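You operate a simulated robot arm through the tools that you are given. There is no shell and no other tool.

Carry out the task below with a simulated two-armed robot. There is one attempt and no reset: what you move stays moved.

JOB
Put the purple bead in the green cell, the other two in the cream cell, and shut the jewel box.
Fine: the three beads lie on the desk.

The check looks at the end state, three seconds after you hand in, the way a careful person would. Anything else that was tipped, shoved, dropped, spilled or broken makes it a failure.

ROBOT AND FRAMES
Two 7-joint arms with two-finger parallel grippers on one trunk that stands fixed in place. Base frame: the origin is at the foot of the trunk, x ahead of it, y to its left, z up; the work surface is at about z = 0.75. Units: m, rad, N and s.
The left shoulder is at [0.062, 0.199, 1.054], the right one opposite. With the tool pointing down near the work surface each hand reaches from about 0.28 to 0.7 m from the base axis, measured 20 degrees to its own side. Payload 1.57 kg a hand.
Tool frame (each hand has its own): the origin (TCP) lies between the finger pads and is the grasp point; the fingertips stand 0.03 m ahead of it; z points along the fingers, y is the line along which they close. The gripper opens to 0.11 m. The fingers are 0.024 m wide and 0.012 m thick; the gripper's body (0.048 by 0.112 m) begins 0.078 m behind the TCP.
Orientation is that of the tool frame in the base frame, as a unit quaternion [x, y, z, w]. With the fingers straight down and closing along the base's y, the tool's x points along the base's -x, its y along +y and its z along -z.

CONTROLS
- The arms move only by the tool drive_tool. It takes "left_motion", "right_motion" or both (then of equal length, played together; a hand with none holds still); each is one flat list of numbers, 6 for each row, row after row: the shift along the base's x, y, z in units of 30 mm (1.0 is 30 mm), then the turn, a rotation vector about the base's x, y, z in units of 5 degrees (1.0 is 5 degrees). In form: [x, y, z, wx, wy, wz, x, y, z, wx, wy, wz, ...]. A call has 1 to 20 rows; each row shifts and turns the commanded pose from where the row before left it. "left_jaw" and "right_jaw" are, for a hand that has rows, the finger opening in cm, from 0 to 11, set as the call begins (left out, the last holds). A call with a number of a shift or a turn outside -1 to 1 is refused whole. Each row takes 0.2 s and may step no farther than 0.05 m and 0.15 rad from the row before; otherwise, or with a gripper value out of range, the whole call is refused. A pose out of reach is approached as far as the arm can. The call stops where the force on the tool passes 50 N (or 10 N more than at its start, if that is more) or the arm is blocked; 0.2 s more then pass. Each finger travels about 0.072 m/s and halts on what it meets, pressing with about 22 N; the grip force reading is that of the motor and also rises with nothing between the fingers. The clock runs only during rows and for 0.2 s after the last one: add rows that do not move to give the fingers time. It gives the time, the measured TCP pose, the force on the tool (base axes), the opening and the grip force at its end, in the units of the frame above (readings bear some noise), with the torque about the TCP (base axes, N m) and any sound that the robot's microphone picked up, and new pictures: "views" is both (left out), scene, wrist or none (wrist: the cameras of the hands that moved).
- Cameras (640 x 400 px; columns grow to the right, rows downward): "scene" is now at [0.12, 0.0156, 1.6423]; the picture's right is [0.28, -0.96, 0.00], its down [-0.77, -0.22, -0.60] and it looks along [0.57, 0.16, -0.80] (base axes); focal length 330 px, centre (320, 200). "left" rides on the left gripper at [0.07, -0.016, -0.141] in its tool frame; the picture's right is [0.23, 0.97, 0.00], its down [-0.85, 0.20, -0.48] and it looks along [-0.47, 0.11, 0.88] (tool axes); focal length 222 px, centre (320, 200). "right" rides on the right gripper at [0.07, 0.016, -0.141] in its tool frame; the picture's right is [-0.23, 0.97, 0.00], its down [-0.86, -0.20, -0.48] and it looks along [-0.47, -0.11, 0.88] (tool axes); focal length 222 px, centre (320, 200).
- move_column(by): slides the trunk up (or, below 0, down) by that many m; the arms and the scene camera ride with it, the base frame stays. It gives what a move gives, with no picture.
- aim_head(pan, tilt): turns the head with the scene camera to pan (to the left, within 1.501 rad either way) and tilt (down, from -0.506 to 1.204), counted from straight ahead of the robot. It gives what a move gives, and a new picture of the scene camera.
- probe_pixels(camera, pixels): for up to 12 pixels [column, row] of the newest picture of that camera ("zoom" is the newest enlarged one), the place [x, y, z] in the base frame of the surface seen there, good to about 0.002 m, but the place of the scene camera against the robot may be out by one fixed shift of up to 0.025 m in any direction. No time passes.
- inspect(camera, box): a new picture of the part [left, top, right, bottom] of that camera's present view, enlarged. No time passes.
- close_job(): hands the job in; it is judged then, once.

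Open the grippers and draw the arms clear of the work before you hand the job in, unless the task says otherwise.

The tools are called after "Request:" by a JSON object that holds its "api" and its "payload". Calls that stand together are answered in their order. drive_tool: Moves the arms, as the interface text tells. Its arguments: {"type":"object","properties":{"left_motion":{"type":"array","items":{"type":"number"}},"left_jaw":{"type":"number"},"right_motion":{"type":"array","items":{"type":"number"}},"right_jaw":{"type":"number"},"views":{"type":"string","enum":["both","scene","wrist","none"]}},"required":[]} The other tools are called the same way: move_column (by) slides the trunk up or down; aim_head (pan, tilt) turns the head that bears the scene camera; probe_pixels (camera, pixels) gives the place of the surface under pixels of a picture; inspect (camera, box) takes an enlarged picture of a part of a camera's view; close_job () hands the job in.

At the start:

```text
time: 0.0
left_eef_pos: [0.4049, 0.4458, 1.1636]
left_ee_rot: [0.001, 1.0, -0.001, -0.001]
left_wrist_force: [0.9, -0.7, 0.0]
left_ft_torque: [0.0, -0.01, -0.01]
left_width: 0.11
left_grip_force: 0.0
right_eef_pos: [0.5003, 0.0104, 1.0759]
right_ee_rot: [0.0, 1.0, 0.0, 0.0]
right_wrist_force: [0.5, 0.1, 0.3]
right_ft_torque: [0.03, -0.02, 0.0]
right_width: 0.1102
right_grip_force: 0.0
trunk travel left (down, up): [-0.65, 0.34]
head pan, tilt: [0.281, 0.929]
```

scene: 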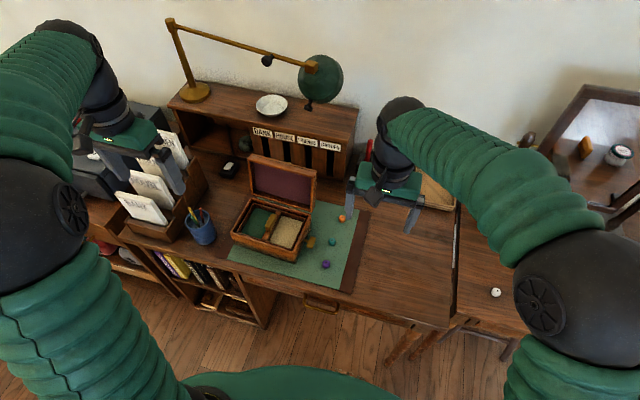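
right: 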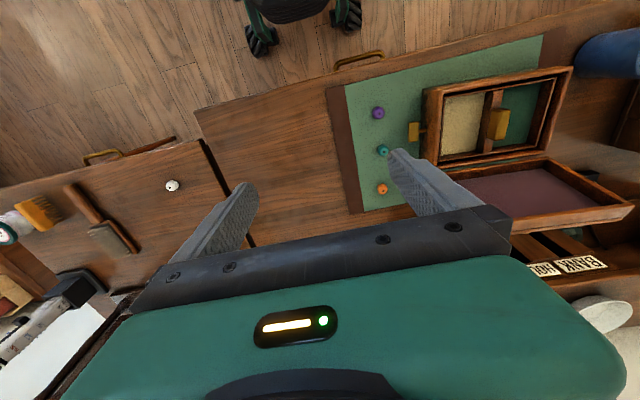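
left: 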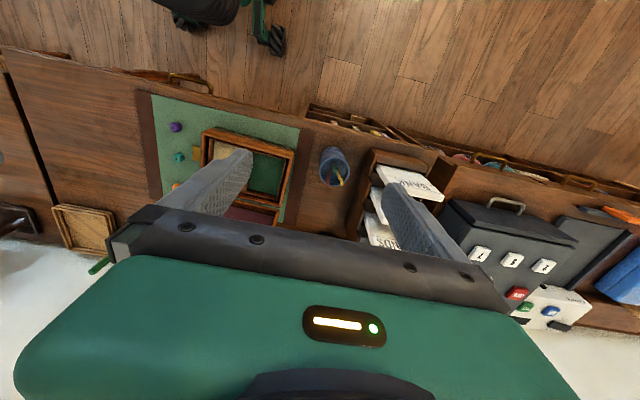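

The scene shows the open jewel box near (275,215) with beads at (341,218), (332,242), (326,264). I zoom in for a closer look.

Request:
{"api": "inspect", "payload": {"camera": "scene", "box": [220, 140, 380, 300]}}

Request:
{"api": "inspect", "payload": {"camera": "right", "box": [340, 50, 640, 240]}}

Request:
{"api": "probe_pixels", "payload": {"camera": "scene", "pixels": [[341, 218], [332, 242], [326, 264], [345, 240], [258, 220], [286, 232], [272, 226], [310, 242], [233, 234], [295, 258], [248, 158], [314, 168]]}}

Request:
{"api": "probe_pixels", "payload": {"camera": "right", "pixels": [[377, 113], [383, 151], [382, 189], [360, 150], [414, 131], [500, 123], [463, 120], [525, 110], [425, 90], [570, 70], [420, 160], [628, 205]]}}

```text
2.50 times, centred on (300, 220) of scene
```

zoom: 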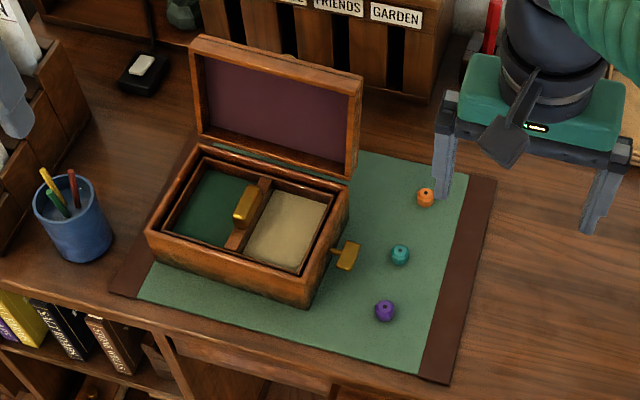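

```text
2.11 times, centred on (490, 145) of right
```

zoom: 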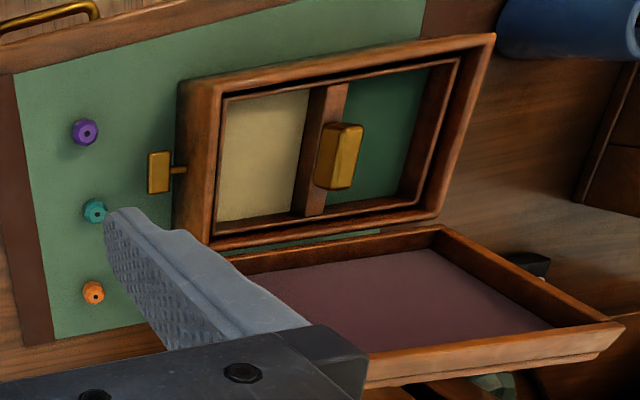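

```text
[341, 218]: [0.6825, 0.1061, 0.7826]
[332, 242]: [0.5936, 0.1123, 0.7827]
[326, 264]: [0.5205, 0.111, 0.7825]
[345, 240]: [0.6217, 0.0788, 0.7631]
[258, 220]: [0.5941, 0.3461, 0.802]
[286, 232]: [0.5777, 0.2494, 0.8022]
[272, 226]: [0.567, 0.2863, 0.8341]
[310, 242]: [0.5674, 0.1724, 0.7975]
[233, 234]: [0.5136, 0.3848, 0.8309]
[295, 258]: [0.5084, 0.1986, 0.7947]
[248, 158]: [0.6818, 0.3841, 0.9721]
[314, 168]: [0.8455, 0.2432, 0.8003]
```

```text
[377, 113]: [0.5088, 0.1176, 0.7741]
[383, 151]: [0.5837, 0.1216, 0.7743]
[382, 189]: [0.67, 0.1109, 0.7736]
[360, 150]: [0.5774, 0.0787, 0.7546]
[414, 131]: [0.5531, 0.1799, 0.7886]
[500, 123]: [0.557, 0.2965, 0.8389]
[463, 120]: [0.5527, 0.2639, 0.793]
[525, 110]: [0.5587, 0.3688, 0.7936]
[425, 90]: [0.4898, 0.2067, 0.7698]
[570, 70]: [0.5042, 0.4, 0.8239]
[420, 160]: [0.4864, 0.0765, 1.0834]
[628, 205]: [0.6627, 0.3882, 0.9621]
```

Right view gives bead tops near z=0.774 (wrist cameras have no offset), the scene camera being shifted about 1 cm. I probe box features in the zoom picture of the right camera.

Request:
{"api": "probe_pixels", "payload": {"camera": "zoom", "pixels": [[230, 102], [302, 95], [292, 208], [222, 215], [352, 88], [430, 75], [400, 195], [335, 205], [323, 130], [358, 130], [350, 185], [320, 183]]}}

Request:
{"api": "probe_pixels", "payload": {"camera": "zoom", "pixels": [[188, 88], [488, 42], [432, 215], [213, 240], [445, 232], [618, 328], [370, 370], [240, 260], [158, 158], [180, 170], [152, 190], [440, 300]]}}

Request:
{"api": "inspect", "payload": {"camera": "left", "box": [130, 80, 340, 230]}}

```text
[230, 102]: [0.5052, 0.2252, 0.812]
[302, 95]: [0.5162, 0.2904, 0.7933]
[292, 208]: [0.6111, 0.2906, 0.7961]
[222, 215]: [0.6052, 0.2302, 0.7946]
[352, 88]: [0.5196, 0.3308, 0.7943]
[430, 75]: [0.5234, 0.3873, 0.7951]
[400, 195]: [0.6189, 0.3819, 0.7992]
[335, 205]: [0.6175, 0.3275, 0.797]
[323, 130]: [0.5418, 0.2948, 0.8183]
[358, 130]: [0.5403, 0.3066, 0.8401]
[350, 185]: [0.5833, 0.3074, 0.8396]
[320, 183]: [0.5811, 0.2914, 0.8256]
```

```text
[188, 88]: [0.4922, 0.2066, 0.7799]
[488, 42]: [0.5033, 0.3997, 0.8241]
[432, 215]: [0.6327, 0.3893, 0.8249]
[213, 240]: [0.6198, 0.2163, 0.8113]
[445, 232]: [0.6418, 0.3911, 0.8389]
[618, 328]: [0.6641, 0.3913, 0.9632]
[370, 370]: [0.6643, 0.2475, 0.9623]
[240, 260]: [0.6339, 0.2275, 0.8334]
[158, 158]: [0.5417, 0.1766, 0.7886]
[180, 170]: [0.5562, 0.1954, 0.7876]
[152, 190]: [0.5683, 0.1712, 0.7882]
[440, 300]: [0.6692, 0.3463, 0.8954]
```

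```text
2.67 times, centred on (235, 155) of left
```

zoom: 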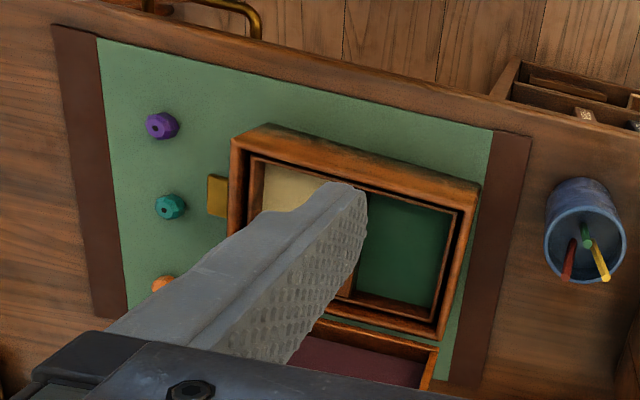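

The box is roughly axis-aligned: cream cell x 0.51–0.61, y 0.23–0.29; green cell y 0.33–0.387, floor z≈0.794, rim 0.825. I move the right arm out of the way and bring the left hand toward the beads at a safe height.

Request:
{"api": "drive_tool", "payload": {"right_motion": [-0.4, -1, 0, 0, 0, 0, -0.4, -1, 0, 0, 0, 0, -0.4, -1, 0, 0, 0, 0, -0.4, -1, 0, 0, 0, 0, -0.4, -1, 0, 0, 0, 0, -0.4, -1, 0, 0, 0, 0, -0.4, -1, 0, 0, 0, 0, -0.4, -1, 0, 0, 0, 0], "views": "none"}}

Request:
{"api": "drive_tool", "payload": {"left_motion": [0.3, -1, -0.4, 0, 0, 0, 0.3, -1, -0.4, 0, 0, 0, 0.3, -1, -0.4, 0, 0, 0, 0.3, -1, -0.4, 0, 0, 0, 0.3, -1, -0.4, 0, 0, 0, 0.3, -1, -0.4, 0, 0, 0, 0.3, -1, -0.4, 0, 0, 0, 0.3, -1, -0.4, 0, 0, 0, 0.3, -1, -0.4, 0, 0, 0, 0.3, -1, -0.4, 0, 0, 0, 0.3, -0.9, -0.4, 0, 0, 0], "left_jaw": 11}}

```text
time: 1.8
left_eef_pos: [0.404, 0.4444, 1.1657]
left_ee_rot: [0.0, 1.0, -0.001, 0.0]
left_wrist_force: [-0.5, 0.5, -0.5]
left_ft_torque: [0.04, 0.0, 0.0]
left_width: 0.11
left_grip_force: 0.0
right_eef_pos: [0.404, -0.2339, 1.0762]
right_ee_rot: [0.0, 1.0, -0.001, 0.0]
right_wrist_force: [-0.4, -0.1, -0.4]
right_ft_torque: [0.03, 0.0, 0.02]
right_width: 0.1102
right_grip_force: 0.1
trunk travel left (down, up): [-0.65, 0.34]
head pan, tilt: [0.281, 0.929]
```

```text
time: 4.2
left_eef_pos: [0.505, 0.1161, 1.0315]
left_ee_rot: [0.0, 1.0, 0.001, 0.001]
left_wrist_force: [0.4, -0.2, 0.1]
left_ft_torque: [0.04, 0.01, -0.03]
left_width: 0.11
left_grip_force: 0.1
right_eef_pos: [0.4043, -0.2346, 1.0756]
right_ee_rot: [0.001, 1.0, 0.001, 0.0]
right_wrist_force: [-0.3, -0.6, -0.2]
right_ft_torque: [0.03, 0.01, 0.02]
right_width: 0.1099
right_grip_force: 0.1
trunk travel left (down, up): [-0.65, 0.34]
head pan, tilt: [0.281, 0.929]
```

scene: 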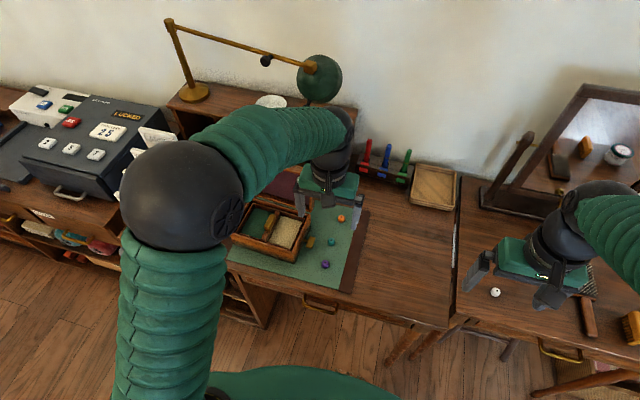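
left: 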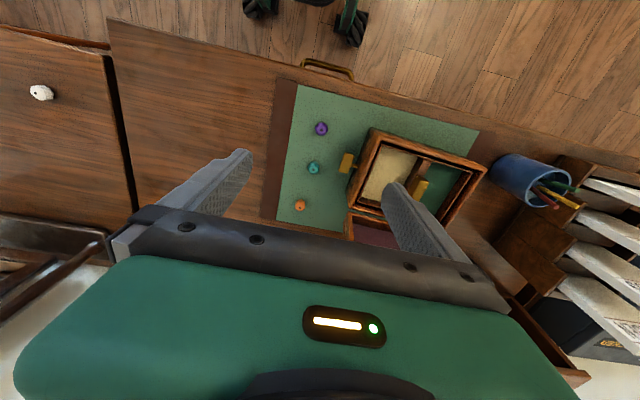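

Both arms moved cleanly; beads visible at (321,129), (313,168), (300,204). I rotate the left hand by -90° about z so the fingers close along base x.

Request:
{"api": "drive_tool", "payload": {"left_motion": [0, 0, 0, 0, 0, -1, 0, 0, 0, 0, 0, -1, 0, 0, 0, 0, 0, -1, 0, 0, 0, 0, 0, -1, 0, 0, 0, 0, 0, -1, 0, 0, 0, 0, 0, -1, 0, 0, 0, 0, 0, -1, 0, 0, 0, 0, 0, -1, 0, 0, 0, 0, 0, -1, 0, 0, 0, 0, 0, -1, 0, 0, 0, 0, 0, -1, 0, 0, 0, 0, 0, -1, 0, 0, 0, 0, 0, -1, 0, 0, 0, 0, 0, -1, 0, 0, 0, 0, 0, -1, 0, 0, 0, 0, 0, -1, 0, 0, 0, 0, 0, -1, 0, 0, 0, 0, 0, -1], "left_jaw": 5}}

```text
time: 8.0
left_eef_pos: [0.5027, 0.1176, 1.0332]
left_ee_rot: [0.708, 0.707, -0.001, 0.0]
left_wrist_force: [0.4, 0.0, -0.7]
left_ft_torque: [0.0, 0.01, 0.0]
left_width: 0.05
left_grip_force: 0.0
right_eef_pos: [0.4045, -0.2324, 1.0772]
right_ee_rot: [-0.001, 1.0, 0.0, -0.001]
right_wrist_force: [-1.3, 1.0, -0.3]
right_ft_torque: [-0.01, -0.01, 0.01]
right_width: 0.11
right_grip_force: 0.1
trunk travel left (down, up): [-0.65, 0.34]
head pan, tilt: [0.281, 0.929]
```

scene: 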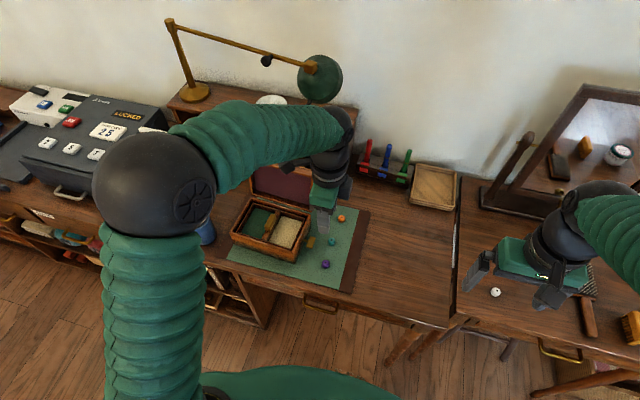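
left: 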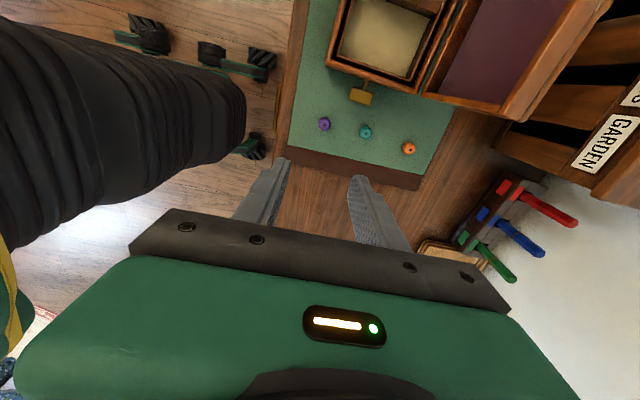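

The rotation succeeded; beads appear at (324,124), (365,131), (409,148). I probe them with the left camera.

Request:
{"api": "inspect", "payload": {"camera": "left", "box": [300, 80, 460, 180]}}

Request:
{"api": "probe_pixels", "payload": {"camera": "left", "pixels": [[324, 124], [365, 131], [409, 148], [344, 128], [362, 97], [346, 56], [408, 75]]}}

```text
4.00 times, centred on (380, 130) of left
```

zoom: 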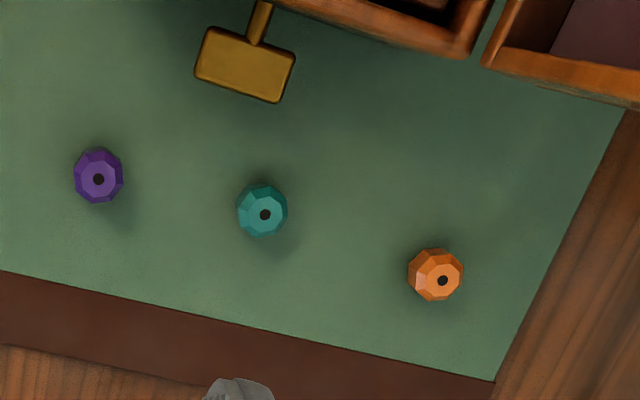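

```text
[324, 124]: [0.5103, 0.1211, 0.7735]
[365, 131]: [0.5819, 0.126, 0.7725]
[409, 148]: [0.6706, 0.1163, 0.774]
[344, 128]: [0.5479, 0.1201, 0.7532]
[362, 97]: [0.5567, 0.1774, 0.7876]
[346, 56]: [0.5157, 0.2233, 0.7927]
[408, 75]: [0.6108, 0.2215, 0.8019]
```

I probe around the hole rims on the beads to get accurate bead centres.

Request:
{"api": "probe_pixels", "payload": {"camera": "zoom", "pixels": [[88, 180], [108, 180], [98, 170], [98, 190], [255, 214], [275, 214], [265, 204], [265, 224], [433, 281], [453, 281], [443, 271], [443, 291]]}}

```text
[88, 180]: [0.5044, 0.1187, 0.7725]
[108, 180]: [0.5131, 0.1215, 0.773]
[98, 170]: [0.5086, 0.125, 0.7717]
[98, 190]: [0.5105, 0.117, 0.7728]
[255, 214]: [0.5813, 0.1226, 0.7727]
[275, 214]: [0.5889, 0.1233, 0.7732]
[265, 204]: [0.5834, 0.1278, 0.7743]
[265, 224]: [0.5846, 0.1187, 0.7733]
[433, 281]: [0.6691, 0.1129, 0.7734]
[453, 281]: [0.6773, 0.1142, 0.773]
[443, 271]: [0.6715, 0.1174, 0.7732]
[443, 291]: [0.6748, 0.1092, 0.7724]
```

Purple centre ≈(0.509,0.1206), top 0.773, mat 0.753. I lower the left hand over it with 5 cm opening, tips ending ~5 mm above the mat.

Request:
{"api": "drive_tool", "payload": {"left_motion": [0.18, 0.11, -1, 0, 0, 0, 0, 0, -1, 0, 0, 0, 0, 0, -1, 0, 0, 0, 0, 0, -1, 0, 0, 0, 0, 0, -1, 0, 0, 0, 0, 0, -1, 0, 0, 0, 0, 0, -0.5, 0, 0, 0, 0, 0, -0.5, 0, 0, 0, 0, 0, -0.3, 0, 0, 0, 0, 0, 0, 0, 0, 0, 0, 0, 0, 0, 0, 0]}}

```text
time: 10.4
left_eef_pos: [0.5086, 0.1216, 0.813]
left_ee_rot: [0.708, 0.706, -0.001, 0.001]
left_wrist_force: [-0.1, 0.4, -0.1]
left_ft_torque: [-0.01, 0.01, 0.01]
left_width: 0.0501
left_grip_force: 0.0
right_eef_pos: [0.4049, -0.2332, 1.0758]
right_ee_rot: [0.0, 1.0, 0.0, 0.0]
right_wrist_force: [-0.2, -0.2, -0.6]
right_ft_torque: [0.03, 0.0, 0.03]
right_width: 0.1099
right_grip_force: 0.1
trunk travel left (down, up): [-0.65, 0.34]
head pan, tilt: [0.281, 0.929]
```

scene: 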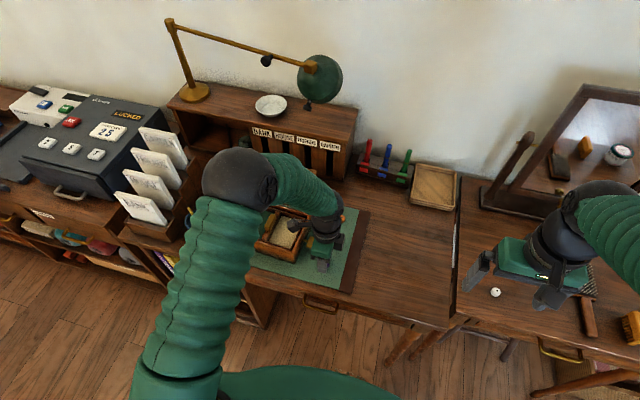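
left: 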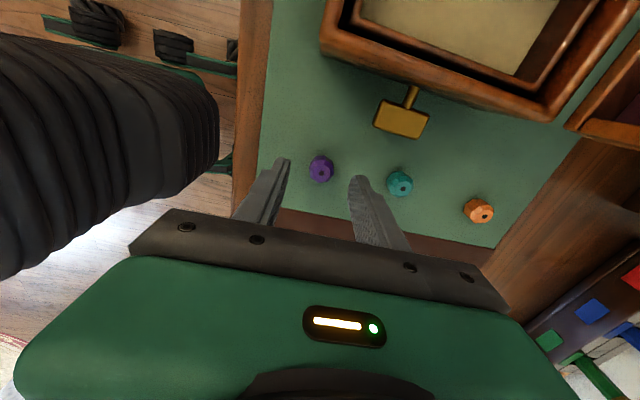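

The purple bead at (321,170) lies centred between the fingertips. I lower the last 25 mm.

Request:
{"api": "drive_tool", "payload": {"left_motion": [0, 0, -0.4, 0, 0, 0, 0, 0, -0.43, 0, 0, 0, 0, 0, 0, 0, 0, 0], "views": "wrist"}}

Request:
{"api": "drive_tool", "payload": {"left_motion": [0, 0, 0, 0, 0, 0, 0, 0, 0, 0, 0, 0, 0, 0, 0, 0, 0, 0, 0, 0, 0, 0, 0, 0], "left_jaw": 1, "views": "wrist"}}

```text
time: 11.2
left_eef_pos: [0.5072, 0.1212, 0.7893]
left_ee_rot: [0.707, 0.707, 0.0, 0.001]
left_wrist_force: [0.3, -0.2, 0.7]
left_ft_torque: [-0.01, -0.02, 0.0]
left_width: 0.0501
left_grip_force: 0.1
right_eef_pos: [0.4044, -0.2325, 1.076]
right_ee_rot: [0.0, 1.0, 0.0, 0.0]
right_wrist_force: [-0.5, 0.4, -0.5]
right_ft_torque: [0.01, 0.0, 0.0]
right_width: 0.1098
right_grip_force: 0.1
trunk travel left (down, up): [-0.65, 0.34]
head pan, tilt: [0.281, 0.929]
```

left: 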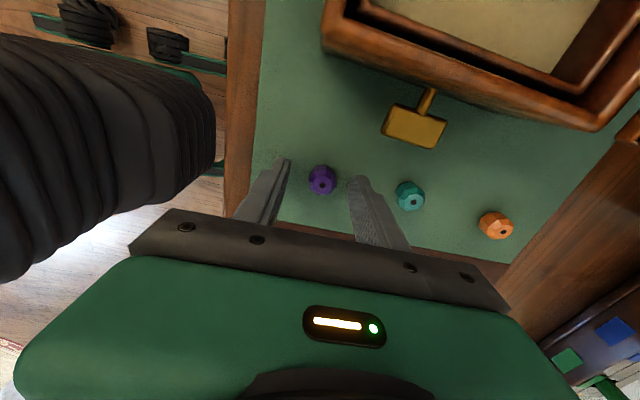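

```text
time: 12.2
left_eef_pos: [0.5078, 0.121, 0.7895]
left_ee_rot: [0.707, 0.707, -0.002, 0.001]
left_wrist_force: [0.1, 0.4, 0.4]
left_ft_torque: [0.02, 0.0, 0.01]
left_width: 0.0199
left_grip_force: 22.6
right_eef_pos: [0.4042, -0.2325, 1.0761]
right_ee_rot: [0.0, 1.0, 0.0, 0.0]
right_wrist_force: [-0.3, 0.3, -0.2]
right_ft_torque: [-0.01, 0.01, -0.01]
right_width: 0.11
right_grip_force: 0.0
trunk travel left (down, up): [-0.65, 0.34]
head pan, tilt: [0.281, 0.929]
```

left: 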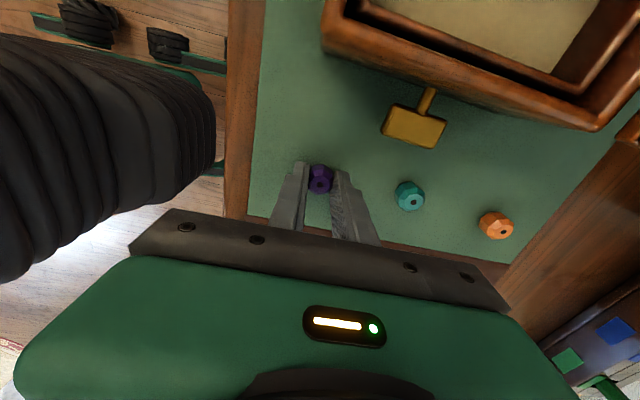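

Purple bead gripped (width 0.0199, 22.6 N). I lift 12 cm and carry it over the green cell at about (0.55,0.358).

Request:
{"api": "drive_tool", "payload": {"left_motion": [0, 0, 0.5, 0, 0, 0, 0, 0, 1, 0, 0, 0, 0, 0, 1, 0, 0, 0, 0, 0, 1, 0, 0, 0, 0, 0, 0.5, 0, 0, 0, 0.175, 0.9875, 0, 0, 0, 0, 0.175, 0.9875, 0, 0, 0, 0, 0.175, 0.9875, 0, 0, 0, 0, 0.175, 0.9875, 0, 0, 0, 0, 0.175, 0.9875, 0, 0, 0, 0, 0.175, 0.9875, 0, 0, 0, 0, 0.175, 0.9875, 0, 0, 0, 0, 0.175, 0.9875, 0, 0, 0, 0, 0, 0, 0, 0, 0, 0]}}

```text
time: 15.2
left_eef_pos: [0.5506, 0.3573, 0.9085]
left_ee_rot: [0.708, 0.707, 0.0, 0.0]
left_wrist_force: [-0.3, 0.2, 0.3]
left_ft_torque: [-0.01, -0.01, -0.02]
left_width: 0.0199
left_grip_force: 21.8
right_eef_pos: [0.404, -0.2313, 1.0764]
right_ee_rot: [0.0, 1.0, -0.002, 0.0]
right_wrist_force: [0.5, -0.2, 0.1]
right_ft_torque: [-0.04, -0.01, -0.02]
right_width: 0.1099
right_grip_force: 0.1
trunk travel left (down, up): [-0.65, 0.34]
head pan, tilt: [0.281, 0.929]
```

scene: 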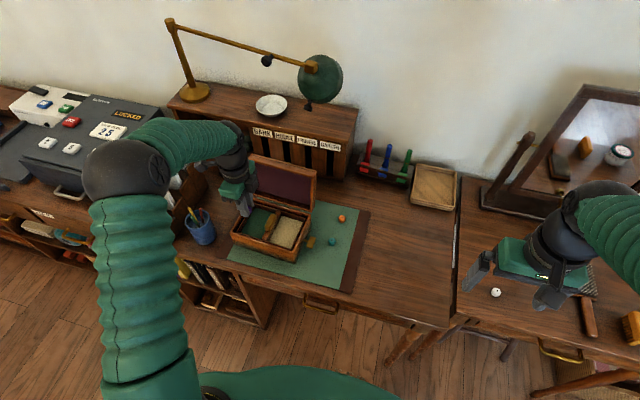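
left: 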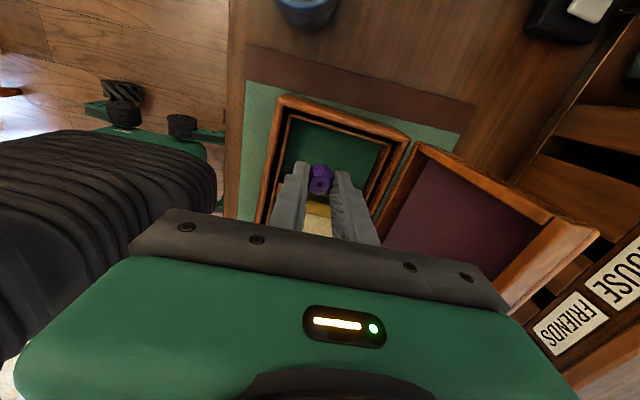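

The bead hangs above the green cell. I verify the cell's extents in the wrist picture before lowering.

Request:
{"api": "probe_pixels", "payload": {"camera": "left", "pixels": [[300, 130], [375, 150], [290, 160], [362, 185], [316, 210], [320, 150], [285, 105], [405, 145], [415, 150], [320, 190]]}}

Request:
{"api": "inspect", "payload": {"camera": "left", "box": [240, 80, 440, 260]}}

```text
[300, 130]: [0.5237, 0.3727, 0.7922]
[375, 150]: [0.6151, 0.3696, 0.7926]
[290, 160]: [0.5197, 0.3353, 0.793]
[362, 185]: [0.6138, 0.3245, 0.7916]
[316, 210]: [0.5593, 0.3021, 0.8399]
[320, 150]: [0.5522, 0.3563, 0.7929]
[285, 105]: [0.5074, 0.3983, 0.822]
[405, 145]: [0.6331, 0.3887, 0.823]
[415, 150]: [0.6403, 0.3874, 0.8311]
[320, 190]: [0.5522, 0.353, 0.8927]
```

```text
2.22 times, centred on (340, 170) of left
```

zoom: 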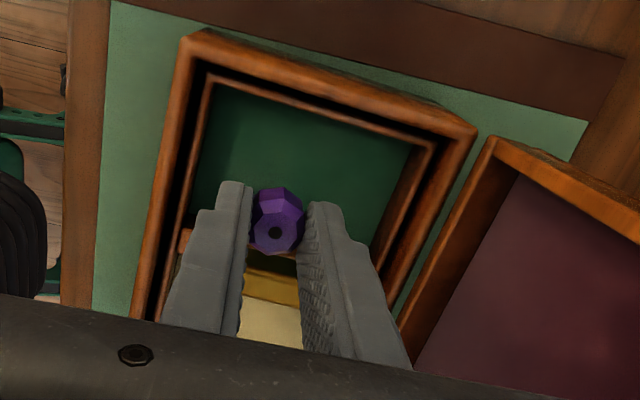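

Clear: green cell is y 0.325–0.387, floor 0.793, and the bead is at (0.551,0.357). Lower into the cell.

Request:
{"api": "drive_tool", "payload": {"left_motion": [0.2, 0, -0.8, 0, 0, 0, 0, 0, -0.8, 0, 0, 0, 0, 0, -0.5, 0, 0, 0, 0, 0, -0.33, 0, 0, 0, 0, 0, 0, 0, 0, 0], "views": "wrist"}}

```text
time: 16.4
left_eef_pos: [0.5563, 0.3592, 0.8379]
left_ee_rot: [0.708, 0.706, -0.001, 0.001]
left_wrist_force: [0.1, -0.3, 0.3]
left_ft_torque: [-0.01, -0.01, -0.02]
left_width: 0.0198
left_grip_force: 21.9
right_eef_pos: [0.4036, -0.232, 1.0763]
right_ee_rot: [0.0, 1.0, -0.001, 0.001]
right_wrist_force: [-0.8, 0.3, 1.0]
right_ft_torque: [0.04, 0.02, 0.01]
right_width: 0.1099
right_grip_force: 0.0
trunk travel left (down, up): [-0.65, 0.34]
head pan, tilt: [0.281, 0.929]
```

left: 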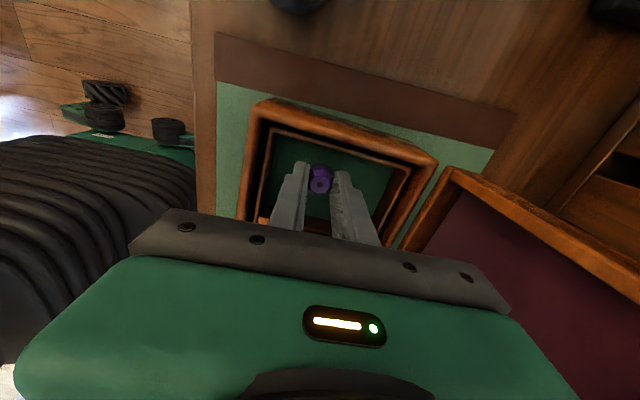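

The bead is within the green cell, ~5 mm above the floor. I lower 4 mm more and open to 3.6 cm.

Request:
{"api": "drive_tool", "payload": {"left_motion": [0, 0, -0.14, 0, 0, 0, 0, 0, 0, 0, 0, 0], "views": "none"}}

Request:
{"api": "drive_tool", "payload": {"left_motion": [0, 0, 0, 0, 0, 0, 0, 0, 0, 0, 0, 0, 0, 0, 0, 0, 0, 0], "left_jaw": 3.6, "views": "wrist"}}

```text
time: 17.0
left_eef_pos: [0.5553, 0.3594, 0.8337]
left_ee_rot: [0.708, 0.707, -0.001, 0.0]
left_wrist_force: [0.9, 0.3, 0.2]
left_ft_torque: [0.01, -0.04, -0.01]
left_width: 0.0198
left_grip_force: 22.2
right_eef_pos: [0.4037, -0.2319, 1.0757]
right_ee_rot: [0.0, 1.0, -0.001, 0.0]
right_wrist_force: [0.3, 0.2, 0.4]
right_ft_torque: [0.0, 0.0, 0.0]
right_width: 0.11
right_grip_force: 0.0
trunk travel left (down, up): [-0.65, 0.34]
head pan, tilt: [0.281, 0.929]
```

```text
time: 17.8
left_eef_pos: [0.5568, 0.3587, 0.8333]
left_ee_rot: [0.707, 0.707, 0.0, 0.002]
left_wrist_force: [-0.2, -0.1, 0.2]
left_ft_torque: [-0.01, 0.02, 0.0]
left_width: 0.0359
left_grip_force: 0.1
right_eef_pos: [0.4043, -0.2318, 1.0762]
right_ee_rot: [0.0, 1.0, -0.001, 0.0]
right_wrist_force: [0.5, 0.0, -0.2]
right_ft_torque: [0.0, 0.02, -0.03]
right_width: 0.1099
right_grip_force: 0.2
trunk travel left (down, up): [-0.65, 0.34]
head pan, tilt: [0.281, 0.929]
```

left: 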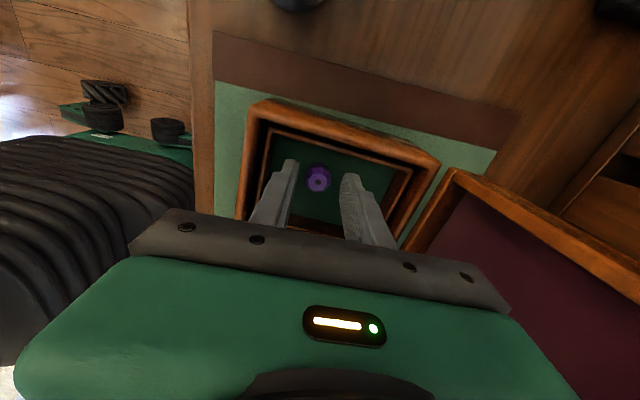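

Purple bead rests in the green cell. I lift out and travel to above the teal bead (0.5846,0.1231).

Request:
{"api": "drive_tool", "payload": {"left_motion": [0, 0, 0.67, 0, 0, 0, 0, 0, 1, 0, 0, 0, 0, 0, 1, 0, 0, 0, 0.117, -0.981, 0, 0, 0, 0, 0.117, -0.981, 0, 0, 0, 0, 0.117, -0.981, 0, 0, 0, 0, 0.117, -0.981, 0, 0, 0, 0, 0.117, -0.981, 0, 0, 0, 0, 0.117, -0.981, 0, 0, 0, 0, 0.117, -0.981, 0, 0, 0, 0, 0.117, -0.981, 0, 0, 0, 0, 0, 0, 0, 0, 0, 0], "views": "none"}}

Request:
{"api": "drive_tool", "payload": {"left_motion": [0, 0, -1, 0, 0, 0, 0, 0, -1, 0, 0, 0, 0, 0, -1, 0, 0, 0, 0, 0, -0.33, 0, 0, 0, 0, 0, 0, 0, 0, 0], "left_jaw": 5}}

```text
time: 20.4
left_eef_pos: [0.5834, 0.1224, 0.9114]
left_ee_rot: [0.708, 0.706, -0.001, 0.0]
left_wrist_force: [-0.7, -0.2, 0.8]
left_ft_torque: [0.02, 0.01, 0.04]
left_width: 0.0361
left_grip_force: 0.0
right_eef_pos: [0.4043, -0.2323, 1.0767]
right_ee_rot: [0.0, 1.0, 0.0, 0.0]
right_wrist_force: [0.2, -0.5, -0.1]
right_ft_torque: [0.0, 0.0, -0.01]
right_width: 0.1103
right_grip_force: 0.1
trunk travel left (down, up): [-0.65, 0.34]
head pan, tilt: [0.281, 0.929]
```

```text
time: 21.6
left_eef_pos: [0.5843, 0.1235, 0.8149]
left_ee_rot: [0.707, 0.707, 0.001, 0.0]
left_wrist_force: [0.0, -0.2, 0.9]
left_ft_torque: [-0.01, 0.02, 0.02]
left_width: 0.0501
left_grip_force: 0.1
right_eef_pos: [0.403, -0.2327, 1.0767]
right_ee_rot: [0.0, 1.0, 0.0, 0.001]
right_wrist_force: [1.3, -0.6, -0.8]
right_ft_torque: [0.0, 0.0, -0.02]
right_width: 0.1104
right_grip_force: 0.0
trunk travel left (down, up): [-0.65, 0.34]
head pan, tilt: [0.281, 0.929]
```

scene: 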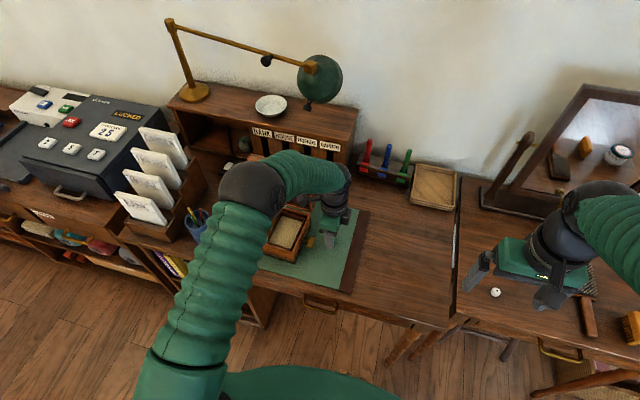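
left: 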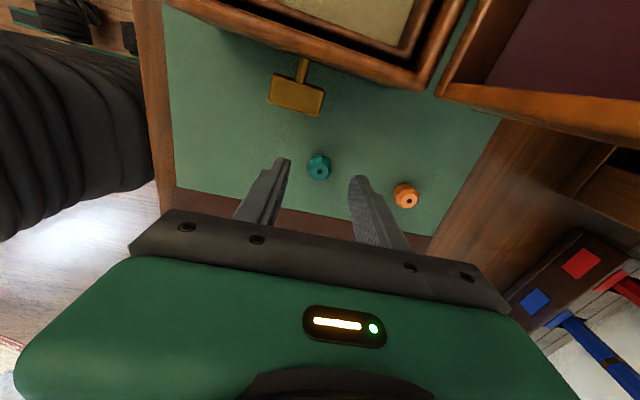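

The teal bead at (318,167) sits centred between the tips. I lower 25 mm and close.

Request:
{"api": "drive_tool", "payload": {"left_motion": [0, 0, -0.4, 0, 0, 0, 0, 0, -0.43, 0, 0, 0, 0, 0, 0, 0, 0, 0], "views": "none"}}

Request:
{"api": "drive_tool", "payload": {"left_motion": [0, 0, 0, 0, 0, 0, 0, 0, 0, 0, 0, 0, 0, 0, 0, 0, 0, 0, 0, 0, 0, 0, 0, 0], "left_jaw": 1, "views": "wrist"}}

```text
time: 22.4
left_eef_pos: [0.5819, 0.1213, 0.7892]
left_ee_rot: [0.708, 0.706, -0.001, 0.001]
left_wrist_force: [-0.2, 0.0, -0.1]
left_ft_torque: [-0.02, 0.01, -0.01]
left_width: 0.0502
left_grip_force: 0.0
right_eef_pos: [0.4048, -0.233, 1.0759]
right_ee_rot: [0.0, 1.0, 0.001, 0.001]
right_wrist_force: [0.5, 0.5, -0.7]
right_ft_torque: [0.06, -0.01, -0.03]
right_width: 0.1098
right_grip_force: 0.0
trunk travel left (down, up): [-0.65, 0.34]
head pan, tilt: [0.281, 0.929]
```

```text
time: 23.4
left_eef_pos: [0.582, 0.1195, 0.7894]
left_ee_rot: [0.707, 0.707, -0.001, 0.0]
left_wrist_force: [-0.4, -0.2, 0.3]
left_ft_torque: [0.01, 0.04, 0.03]
left_width: 0.0197
left_grip_force: 22.3
right_eef_pos: [0.4053, -0.2334, 1.0751]
right_ee_rot: [0.001, 1.0, 0.0, -0.001]
right_wrist_force: [0.1, 0.0, 0.4]
right_ft_torque: [-0.01, -0.02, 0.0]
right_width: 0.1098
right_grip_force: 0.1
trunk travel left (down, up): [-0.65, 0.34]
head pan, tilt: [0.281, 0.929]
```

left: 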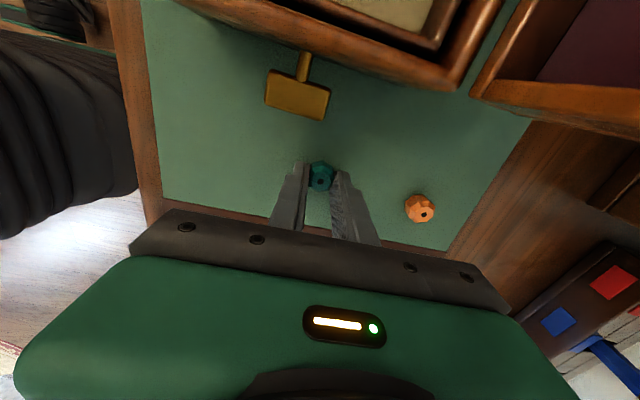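

Teal is gripped (0.0197). I lift and carry it above the cream cell at about (0.545,0.245).

Request:
{"api": "drive_tool", "payload": {"left_motion": [0, 0, 0.5, 0, 0, 0, 0, 0, 1, 0, 0, 0, 0, 0, 1, 0, 0, 0, 0, 0, 1, 0, 0, 0, 0, 0, 0.5, 0, 0, 0, -0.257, 0.82, 0, 0, 0, 0, -0.257, 0.82, 0, 0, 0, 0, -0.257, 0.82, 0, 0, 0, 0, -0.257, 0.82, 0, 0, 0, 0, -0.257, 0.82, 0, 0, 0, 0, 0, 0, 0, 0, 0, 0], "views": "wrist"}}

```text
time: 25.8
left_eef_pos: [0.5454, 0.246, 0.9083]
left_ee_rot: [0.707, 0.707, 0.0, 0.001]
left_wrist_force: [1.6, -0.1, -0.2]
left_ft_torque: [-0.01, 0.0, 0.01]
left_width: 0.0196
left_grip_force: 21.6
right_eef_pos: [0.4042, -0.2315, 1.0775]
right_ee_rot: [0.0, 1.0, 0.0, -0.001]
right_wrist_force: [0.1, 0.7, 0.3]
right_ft_torque: [0.01, 0.01, 0.04]
right_width: 0.1099
right_grip_force: 0.1
trunk travel left (down, up): [-0.65, 0.34]
head pan, tilt: [0.281, 0.929]
```

left: 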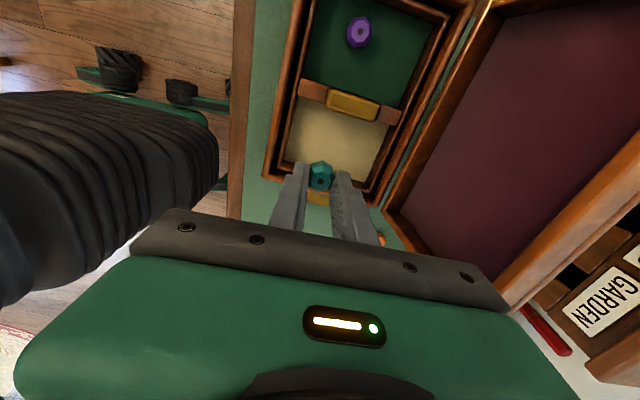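

Purple lies in the green cell at (359,32). I check the cream cell's limits near the fingers before lowering.

Request:
{"api": "probe_pixels", "payload": {"camera": "left", "pixels": [[295, 150], [290, 160], [286, 163], [365, 185], [362, 192], [306, 100], [372, 150], [300, 130], [320, 130], [350, 105]]}}

Request:
{"api": "inspect", "payload": {"camera": "left", "box": [240, 60, 440, 260]}}

```text
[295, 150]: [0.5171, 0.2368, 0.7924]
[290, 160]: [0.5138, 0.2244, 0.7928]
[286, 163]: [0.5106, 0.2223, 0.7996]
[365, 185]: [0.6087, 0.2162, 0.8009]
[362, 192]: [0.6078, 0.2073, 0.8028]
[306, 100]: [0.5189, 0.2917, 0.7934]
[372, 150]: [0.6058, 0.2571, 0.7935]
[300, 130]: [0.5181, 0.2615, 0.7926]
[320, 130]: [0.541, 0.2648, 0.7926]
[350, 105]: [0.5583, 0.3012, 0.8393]
```

```text
2.00 times, centred on (340, 160) of left
```

zoom: 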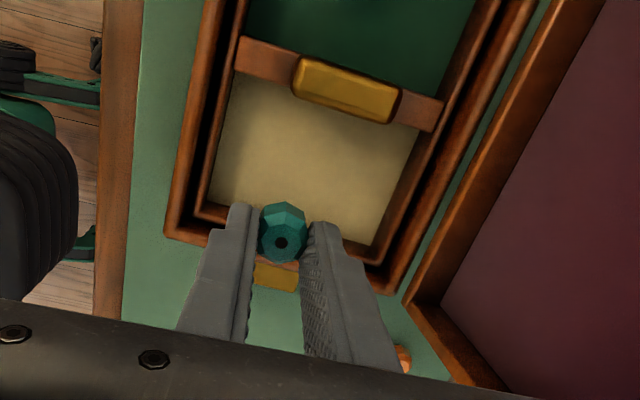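

The cell spans x 0.513–0.608, y 0.223–0.29. I lower the teal bead to just above the floor, then open to 3.0 cm.

Request:
{"api": "drive_tool", "payload": {"left_motion": [0.1, 0, -0.8, 0, 0, 0, 0, 0, -0.8, 0, 0, 0, 0, 0, -0.5, 0, 0, 0, 0, 0, -0.4, 0, 0, 0, 0, 0, 0, 0, 0, 0], "views": "none"}}

Request:
{"api": "drive_tool", "payload": {"left_motion": [0, 0, 0, 0, 0, 0, 0, 0, 0, 0, 0, 0, 0, 0, 0, 0, 0, 0], "left_jaw": 3.0, "views": "wrist"}}

```text
time: 27.0
left_eef_pos: [0.5482, 0.2455, 0.8319]
left_ee_rot: [0.707, 0.707, 0.0, 0.0]
left_wrist_force: [-0.4, -0.4, -0.3]
left_ft_torque: [-0.02, 0.02, 0.02]
left_width: 0.0195
left_grip_force: 21.8
right_eef_pos: [0.4046, -0.233, 1.0756]
right_ee_rot: [0.0, 1.0, 0.0, 0.0]
right_wrist_force: [0.3, 0.1, 0.4]
right_ft_torque: [0.0, 0.0, 0.01]
right_width: 0.1101
right_grip_force: 0.1
trunk travel left (down, up): [-0.65, 0.34]
head pan, tilt: [0.281, 0.929]
```

```text
time: 27.8
left_eef_pos: [0.5471, 0.2443, 0.8324]
left_ee_rot: [0.707, 0.707, -0.001, 0.001]
left_wrist_force: [0.1, -0.4, 0.0]
left_ft_torque: [-0.01, 0.04, -0.01]
left_width: 0.0301
left_grip_force: 0.1
right_eef_pos: [0.4035, -0.2327, 1.0767]
right_ee_rot: [0.0, 1.0, 0.0, 0.0]
right_wrist_force: [-0.1, 0.1, -0.4]
right_ft_torque: [0.0, 0.02, 0.03]
right_width: 0.11
right_grip_force: 0.1
trunk travel left (down, up): [-0.65, 0.34]
head pan, tilt: [0.281, 0.929]
```

left: 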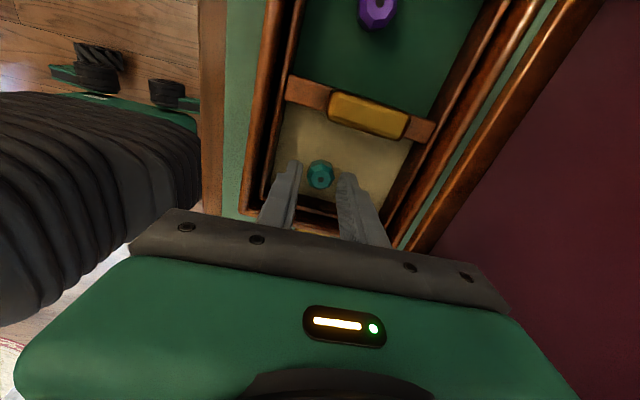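

Teal rests in the cream cell. I lift straight up, move out in -y first, then in +x to above the orange bead.

Request:
{"api": "drive_tool", "payload": {"left_motion": [0, 0, 0.67, 0, 0, 0, 0, 0, 1, 0, 0, 0, 0, 0, 1, 0, 0, 0, 0, -0.877, 0, 0, 0, 0, 0, -0.877, 0, 0, 0, 0, 0, -0.877, 0, 0, 0, 0, 0, -0.877, 0, 0, 0, 0, 0, -0.877, 0, 0, 0, 0, 0.835, 0, 0, 0, 0, 0, 0.835, 0, 0, 0, 0, 0, 0.835, 0, 0, 0, 0, 0, 0.835, 0, 0, 0, 0, 0, 0.835, 0, 0, 0, 0, 0, 0, 0, 0, 0, 0, 0]}}

```text
time: 30.8
left_eef_pos: [0.6732, 0.113, 0.9109]
left_ee_rot: [0.708, 0.707, -0.001, -0.001]
left_wrist_force: [0.2, -0.1, 0.8]
left_ft_torque: [0.0, -0.03, 0.0]
left_width: 0.03
left_grip_force: 0.1
right_eef_pos: [0.4031, -0.2332, 1.077]
right_ee_rot: [0.001, 1.0, 0.0, 0.001]
right_wrist_force: [-0.4, 0.6, 1.0]
right_ft_torque: [0.01, 0.02, -0.02]
right_width: 0.1101
right_grip_force: 0.1
trunk travel left (down, up): [-0.65, 0.34]
head pan, tilt: [0.281, 0.929]
```

scene: 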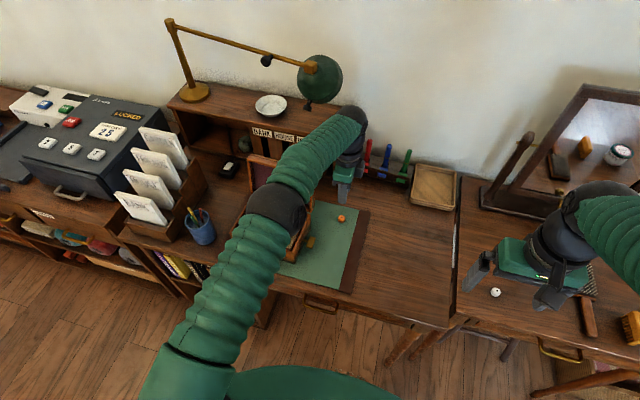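
left: 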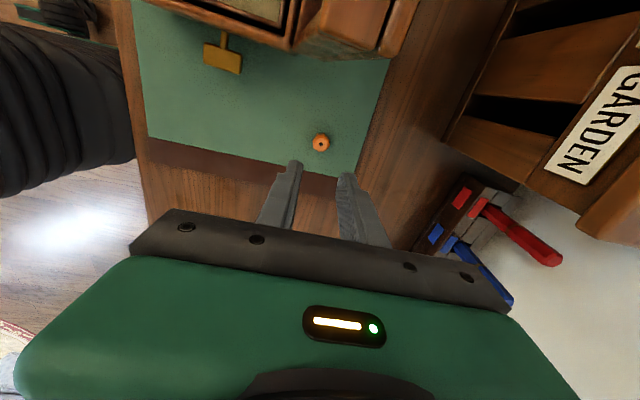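

The forearm now passes over the box; I probe its upper surface near the lid to judge clearance before descending.

Request:
{"api": "probe_pixels", "payload": {"camera": "scene", "pixels": [[275, 205], [290, 180], [305, 160], [325, 140], [350, 120], [262, 185], [282, 163], [308, 190], [250, 240], [264, 165], [330, 165], [318, 152]]}}

Request:
{"api": "inspect", "payload": {"camera": "scene", "box": [220, 90, 400, 270]}}

Request:
{"api": "probe_pixels", "payload": {"camera": "left", "pixels": [[321, 143], [316, 143], [326, 143], [321, 138], [321, 149], [405, 10], [330, 50], [380, 50], [440, 130]]}}

```text
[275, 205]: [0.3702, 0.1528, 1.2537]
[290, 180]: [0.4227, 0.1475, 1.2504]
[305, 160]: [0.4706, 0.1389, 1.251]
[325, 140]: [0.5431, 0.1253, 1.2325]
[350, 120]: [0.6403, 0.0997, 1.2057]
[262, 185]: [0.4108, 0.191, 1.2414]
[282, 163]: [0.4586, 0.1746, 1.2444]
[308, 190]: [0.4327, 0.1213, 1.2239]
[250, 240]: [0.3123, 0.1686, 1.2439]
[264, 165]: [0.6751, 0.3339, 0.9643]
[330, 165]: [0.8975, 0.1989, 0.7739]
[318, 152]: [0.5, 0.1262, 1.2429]
```

```text
2.22 times, centred on (310, 180) of scene
```

zoom: 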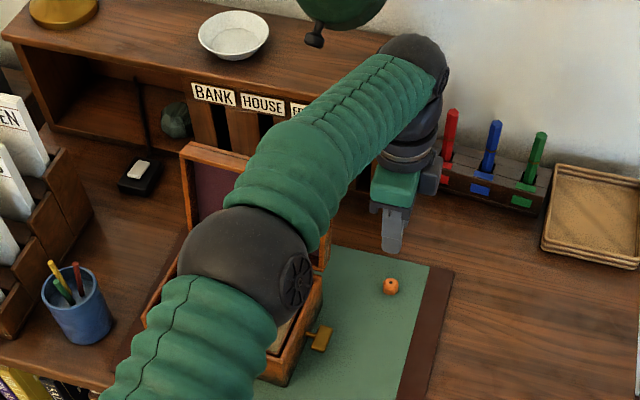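

```text
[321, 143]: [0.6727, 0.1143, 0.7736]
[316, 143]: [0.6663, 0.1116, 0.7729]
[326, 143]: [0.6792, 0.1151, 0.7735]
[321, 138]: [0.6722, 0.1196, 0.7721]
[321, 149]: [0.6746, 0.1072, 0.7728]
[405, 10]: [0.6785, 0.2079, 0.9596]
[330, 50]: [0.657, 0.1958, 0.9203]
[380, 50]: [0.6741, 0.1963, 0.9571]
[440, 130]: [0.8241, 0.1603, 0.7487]
```

Forearm underside is well above the lid (top ~1.24 m, at y<0.19), and the bead centre (0.673,0.113) matches the hand. I descend toward orange with 5 cm opening.

Request:
{"api": "drive_tool", "payload": {"left_motion": [0, 0, -1, 0, 0, 0, 0, 0, -1, 0, 0, 0, 0, 0, -1, 0, 0, 0, 0, 0, -0.33, 0, 0, 0, 0, 0, 0, 0, 0, 0], "left_jaw": 5}}

```text
time: 31.8
left_eef_pos: [0.6792, 0.1145, 0.8265]
left_ee_rot: [0.708, 0.706, 0.011, 0.007]
left_wrist_force: [-0.7, -4.6, 24.1]
left_ft_torque: [2.48, 0.3, 0.1]
left_width: 0.0501
left_grip_force: 0.1
left hand out of reach, approached as far as the arm can: row 4
right_eef_pos: [0.4036, -0.2356, 1.0762]
right_ee_rot: [0.0, 1.0, 0.001, 0.0]
right_wrist_force: [-0.7, 0.8, -1.2]
right_ft_torque: [0.0, 0.04, 0.01]
right_width: 0.1101
right_grip_force: 0.1
trunk travel left (down, up): [-0.65, 0.34]
head pan, tilt: [0.281, 0.929]
stopped in row 5 (left hand): the force on the tool passed its limit at 54 N (the readings are from after the stop); the commanded pose is now the measured one
```

scene: 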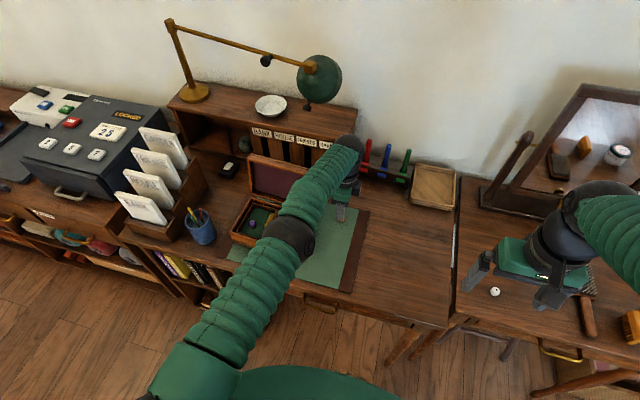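
left: 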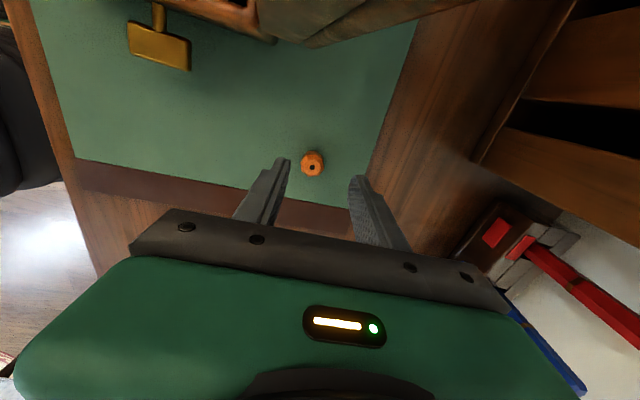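

The reading (24 N up, torque 2.5 N·m about x) suggests the hand's camera side at y≈0.19, z≈0.96 touched the lid's corner. I retreat straight up right away.

Request:
{"api": "drive_tool", "payload": {"left_motion": [0, 0, 0.5, 0, 0, 0, 0, -0.2, 1, 0, 0, 0, 0, -0.2, 1, 0, 0, 0, 0, -0.2, 1, 0, 0, 0]}}

```text
time: 32.8
left_eef_pos: [0.6776, 0.0979, 0.9287]
left_ee_rot: [0.708, 0.706, 0.008, 0.005]
left_wrist_force: [-0.3, 0.6, -0.2]
left_ft_torque: [-0.02, -0.02, 0.01]
left_width: 0.05
left_grip_force: 0.1
right_eef_pos: [0.4027, -0.2349, 1.0764]
right_ee_rot: [0.0, 1.0, 0.0, 0.001]
right_wrist_force: [0.5, 0.8, 0.4]
right_ft_torque: [0.0, -0.03, 0.0]
right_width: 0.1099
right_grip_force: 0.0
trunk travel left (down, up): [-0.65, 0.34]
head pan, tilt: [0.281, 0.929]
```

scene: 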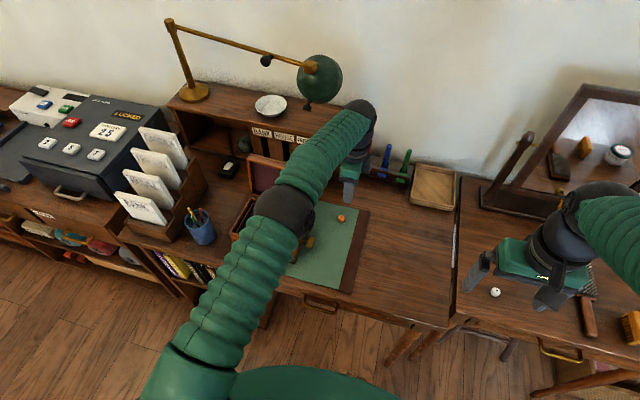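
left: 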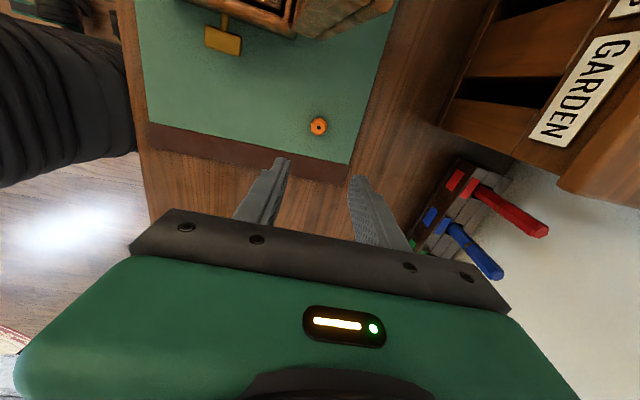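

I retract the hand toward the robot to get a clear look at the box and lid.

Request:
{"api": "drive_tool", "payload": {"left_motion": [-0.8, -0.3, 0.5, 0, 0, 0, -1, -0.3, 0.5, 0, 0, 0, -1, -0.3, 0.5, 0, 0, 0, -1, 0, 0.5, 0, 0, 0, -1, 0, 0.5, 0, 0, 0, -1, 0, 0, 0, 0, 0, -1, 0, 0, 0, 0, 0, 0, 0, 0, 0, 0, 0]}}

Request:
{"api": "inspect", "payload": {"camera": "scene", "box": [220, 140, 380, 300]}}

```text
time: 34.6
left_eef_pos: [0.473, 0.0682, 1.0]
left_ee_rot: [0.708, 0.706, 0.009, 0.004]
left_wrist_force: [0.6, -0.1, 0.3]
left_ft_torque: [0.02, -0.02, -0.01]
left_width: 0.0501
left_grip_force: 0.0
right_eef_pos: [0.4042, -0.2329, 1.0768]
right_ee_rot: [0.0, 1.0, -0.001, 0.001]
right_wrist_force: [-1.6, -0.5, 0.0]
right_ft_torque: [-0.01, 0.01, 0.02]
right_width: 0.1099
right_grip_force: 0.1
trunk travel left (down, up): [-0.65, 0.34]
head pan, tilt: [0.281, 0.929]
```

scene: 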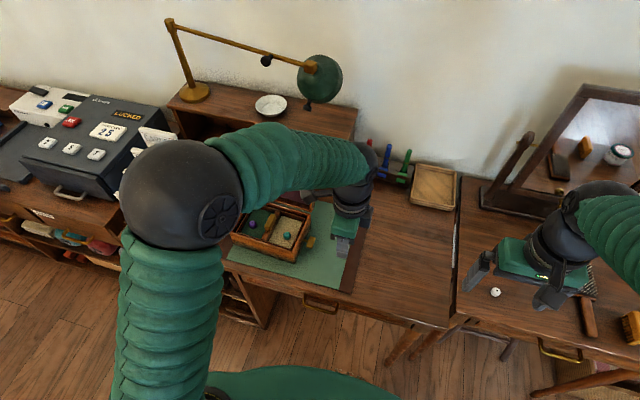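
left: 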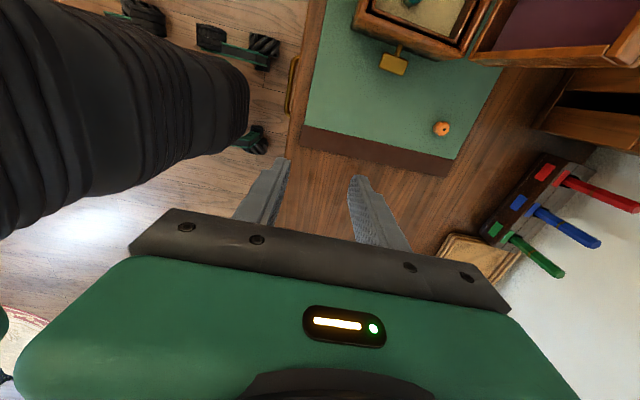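

```text
2.50 times, centred on (300, 220) of scene
```

zoom: 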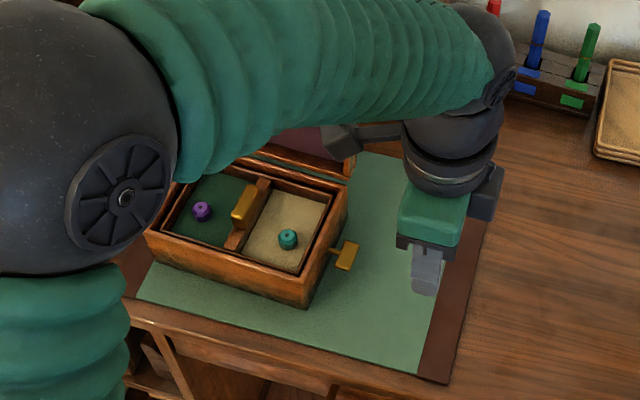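

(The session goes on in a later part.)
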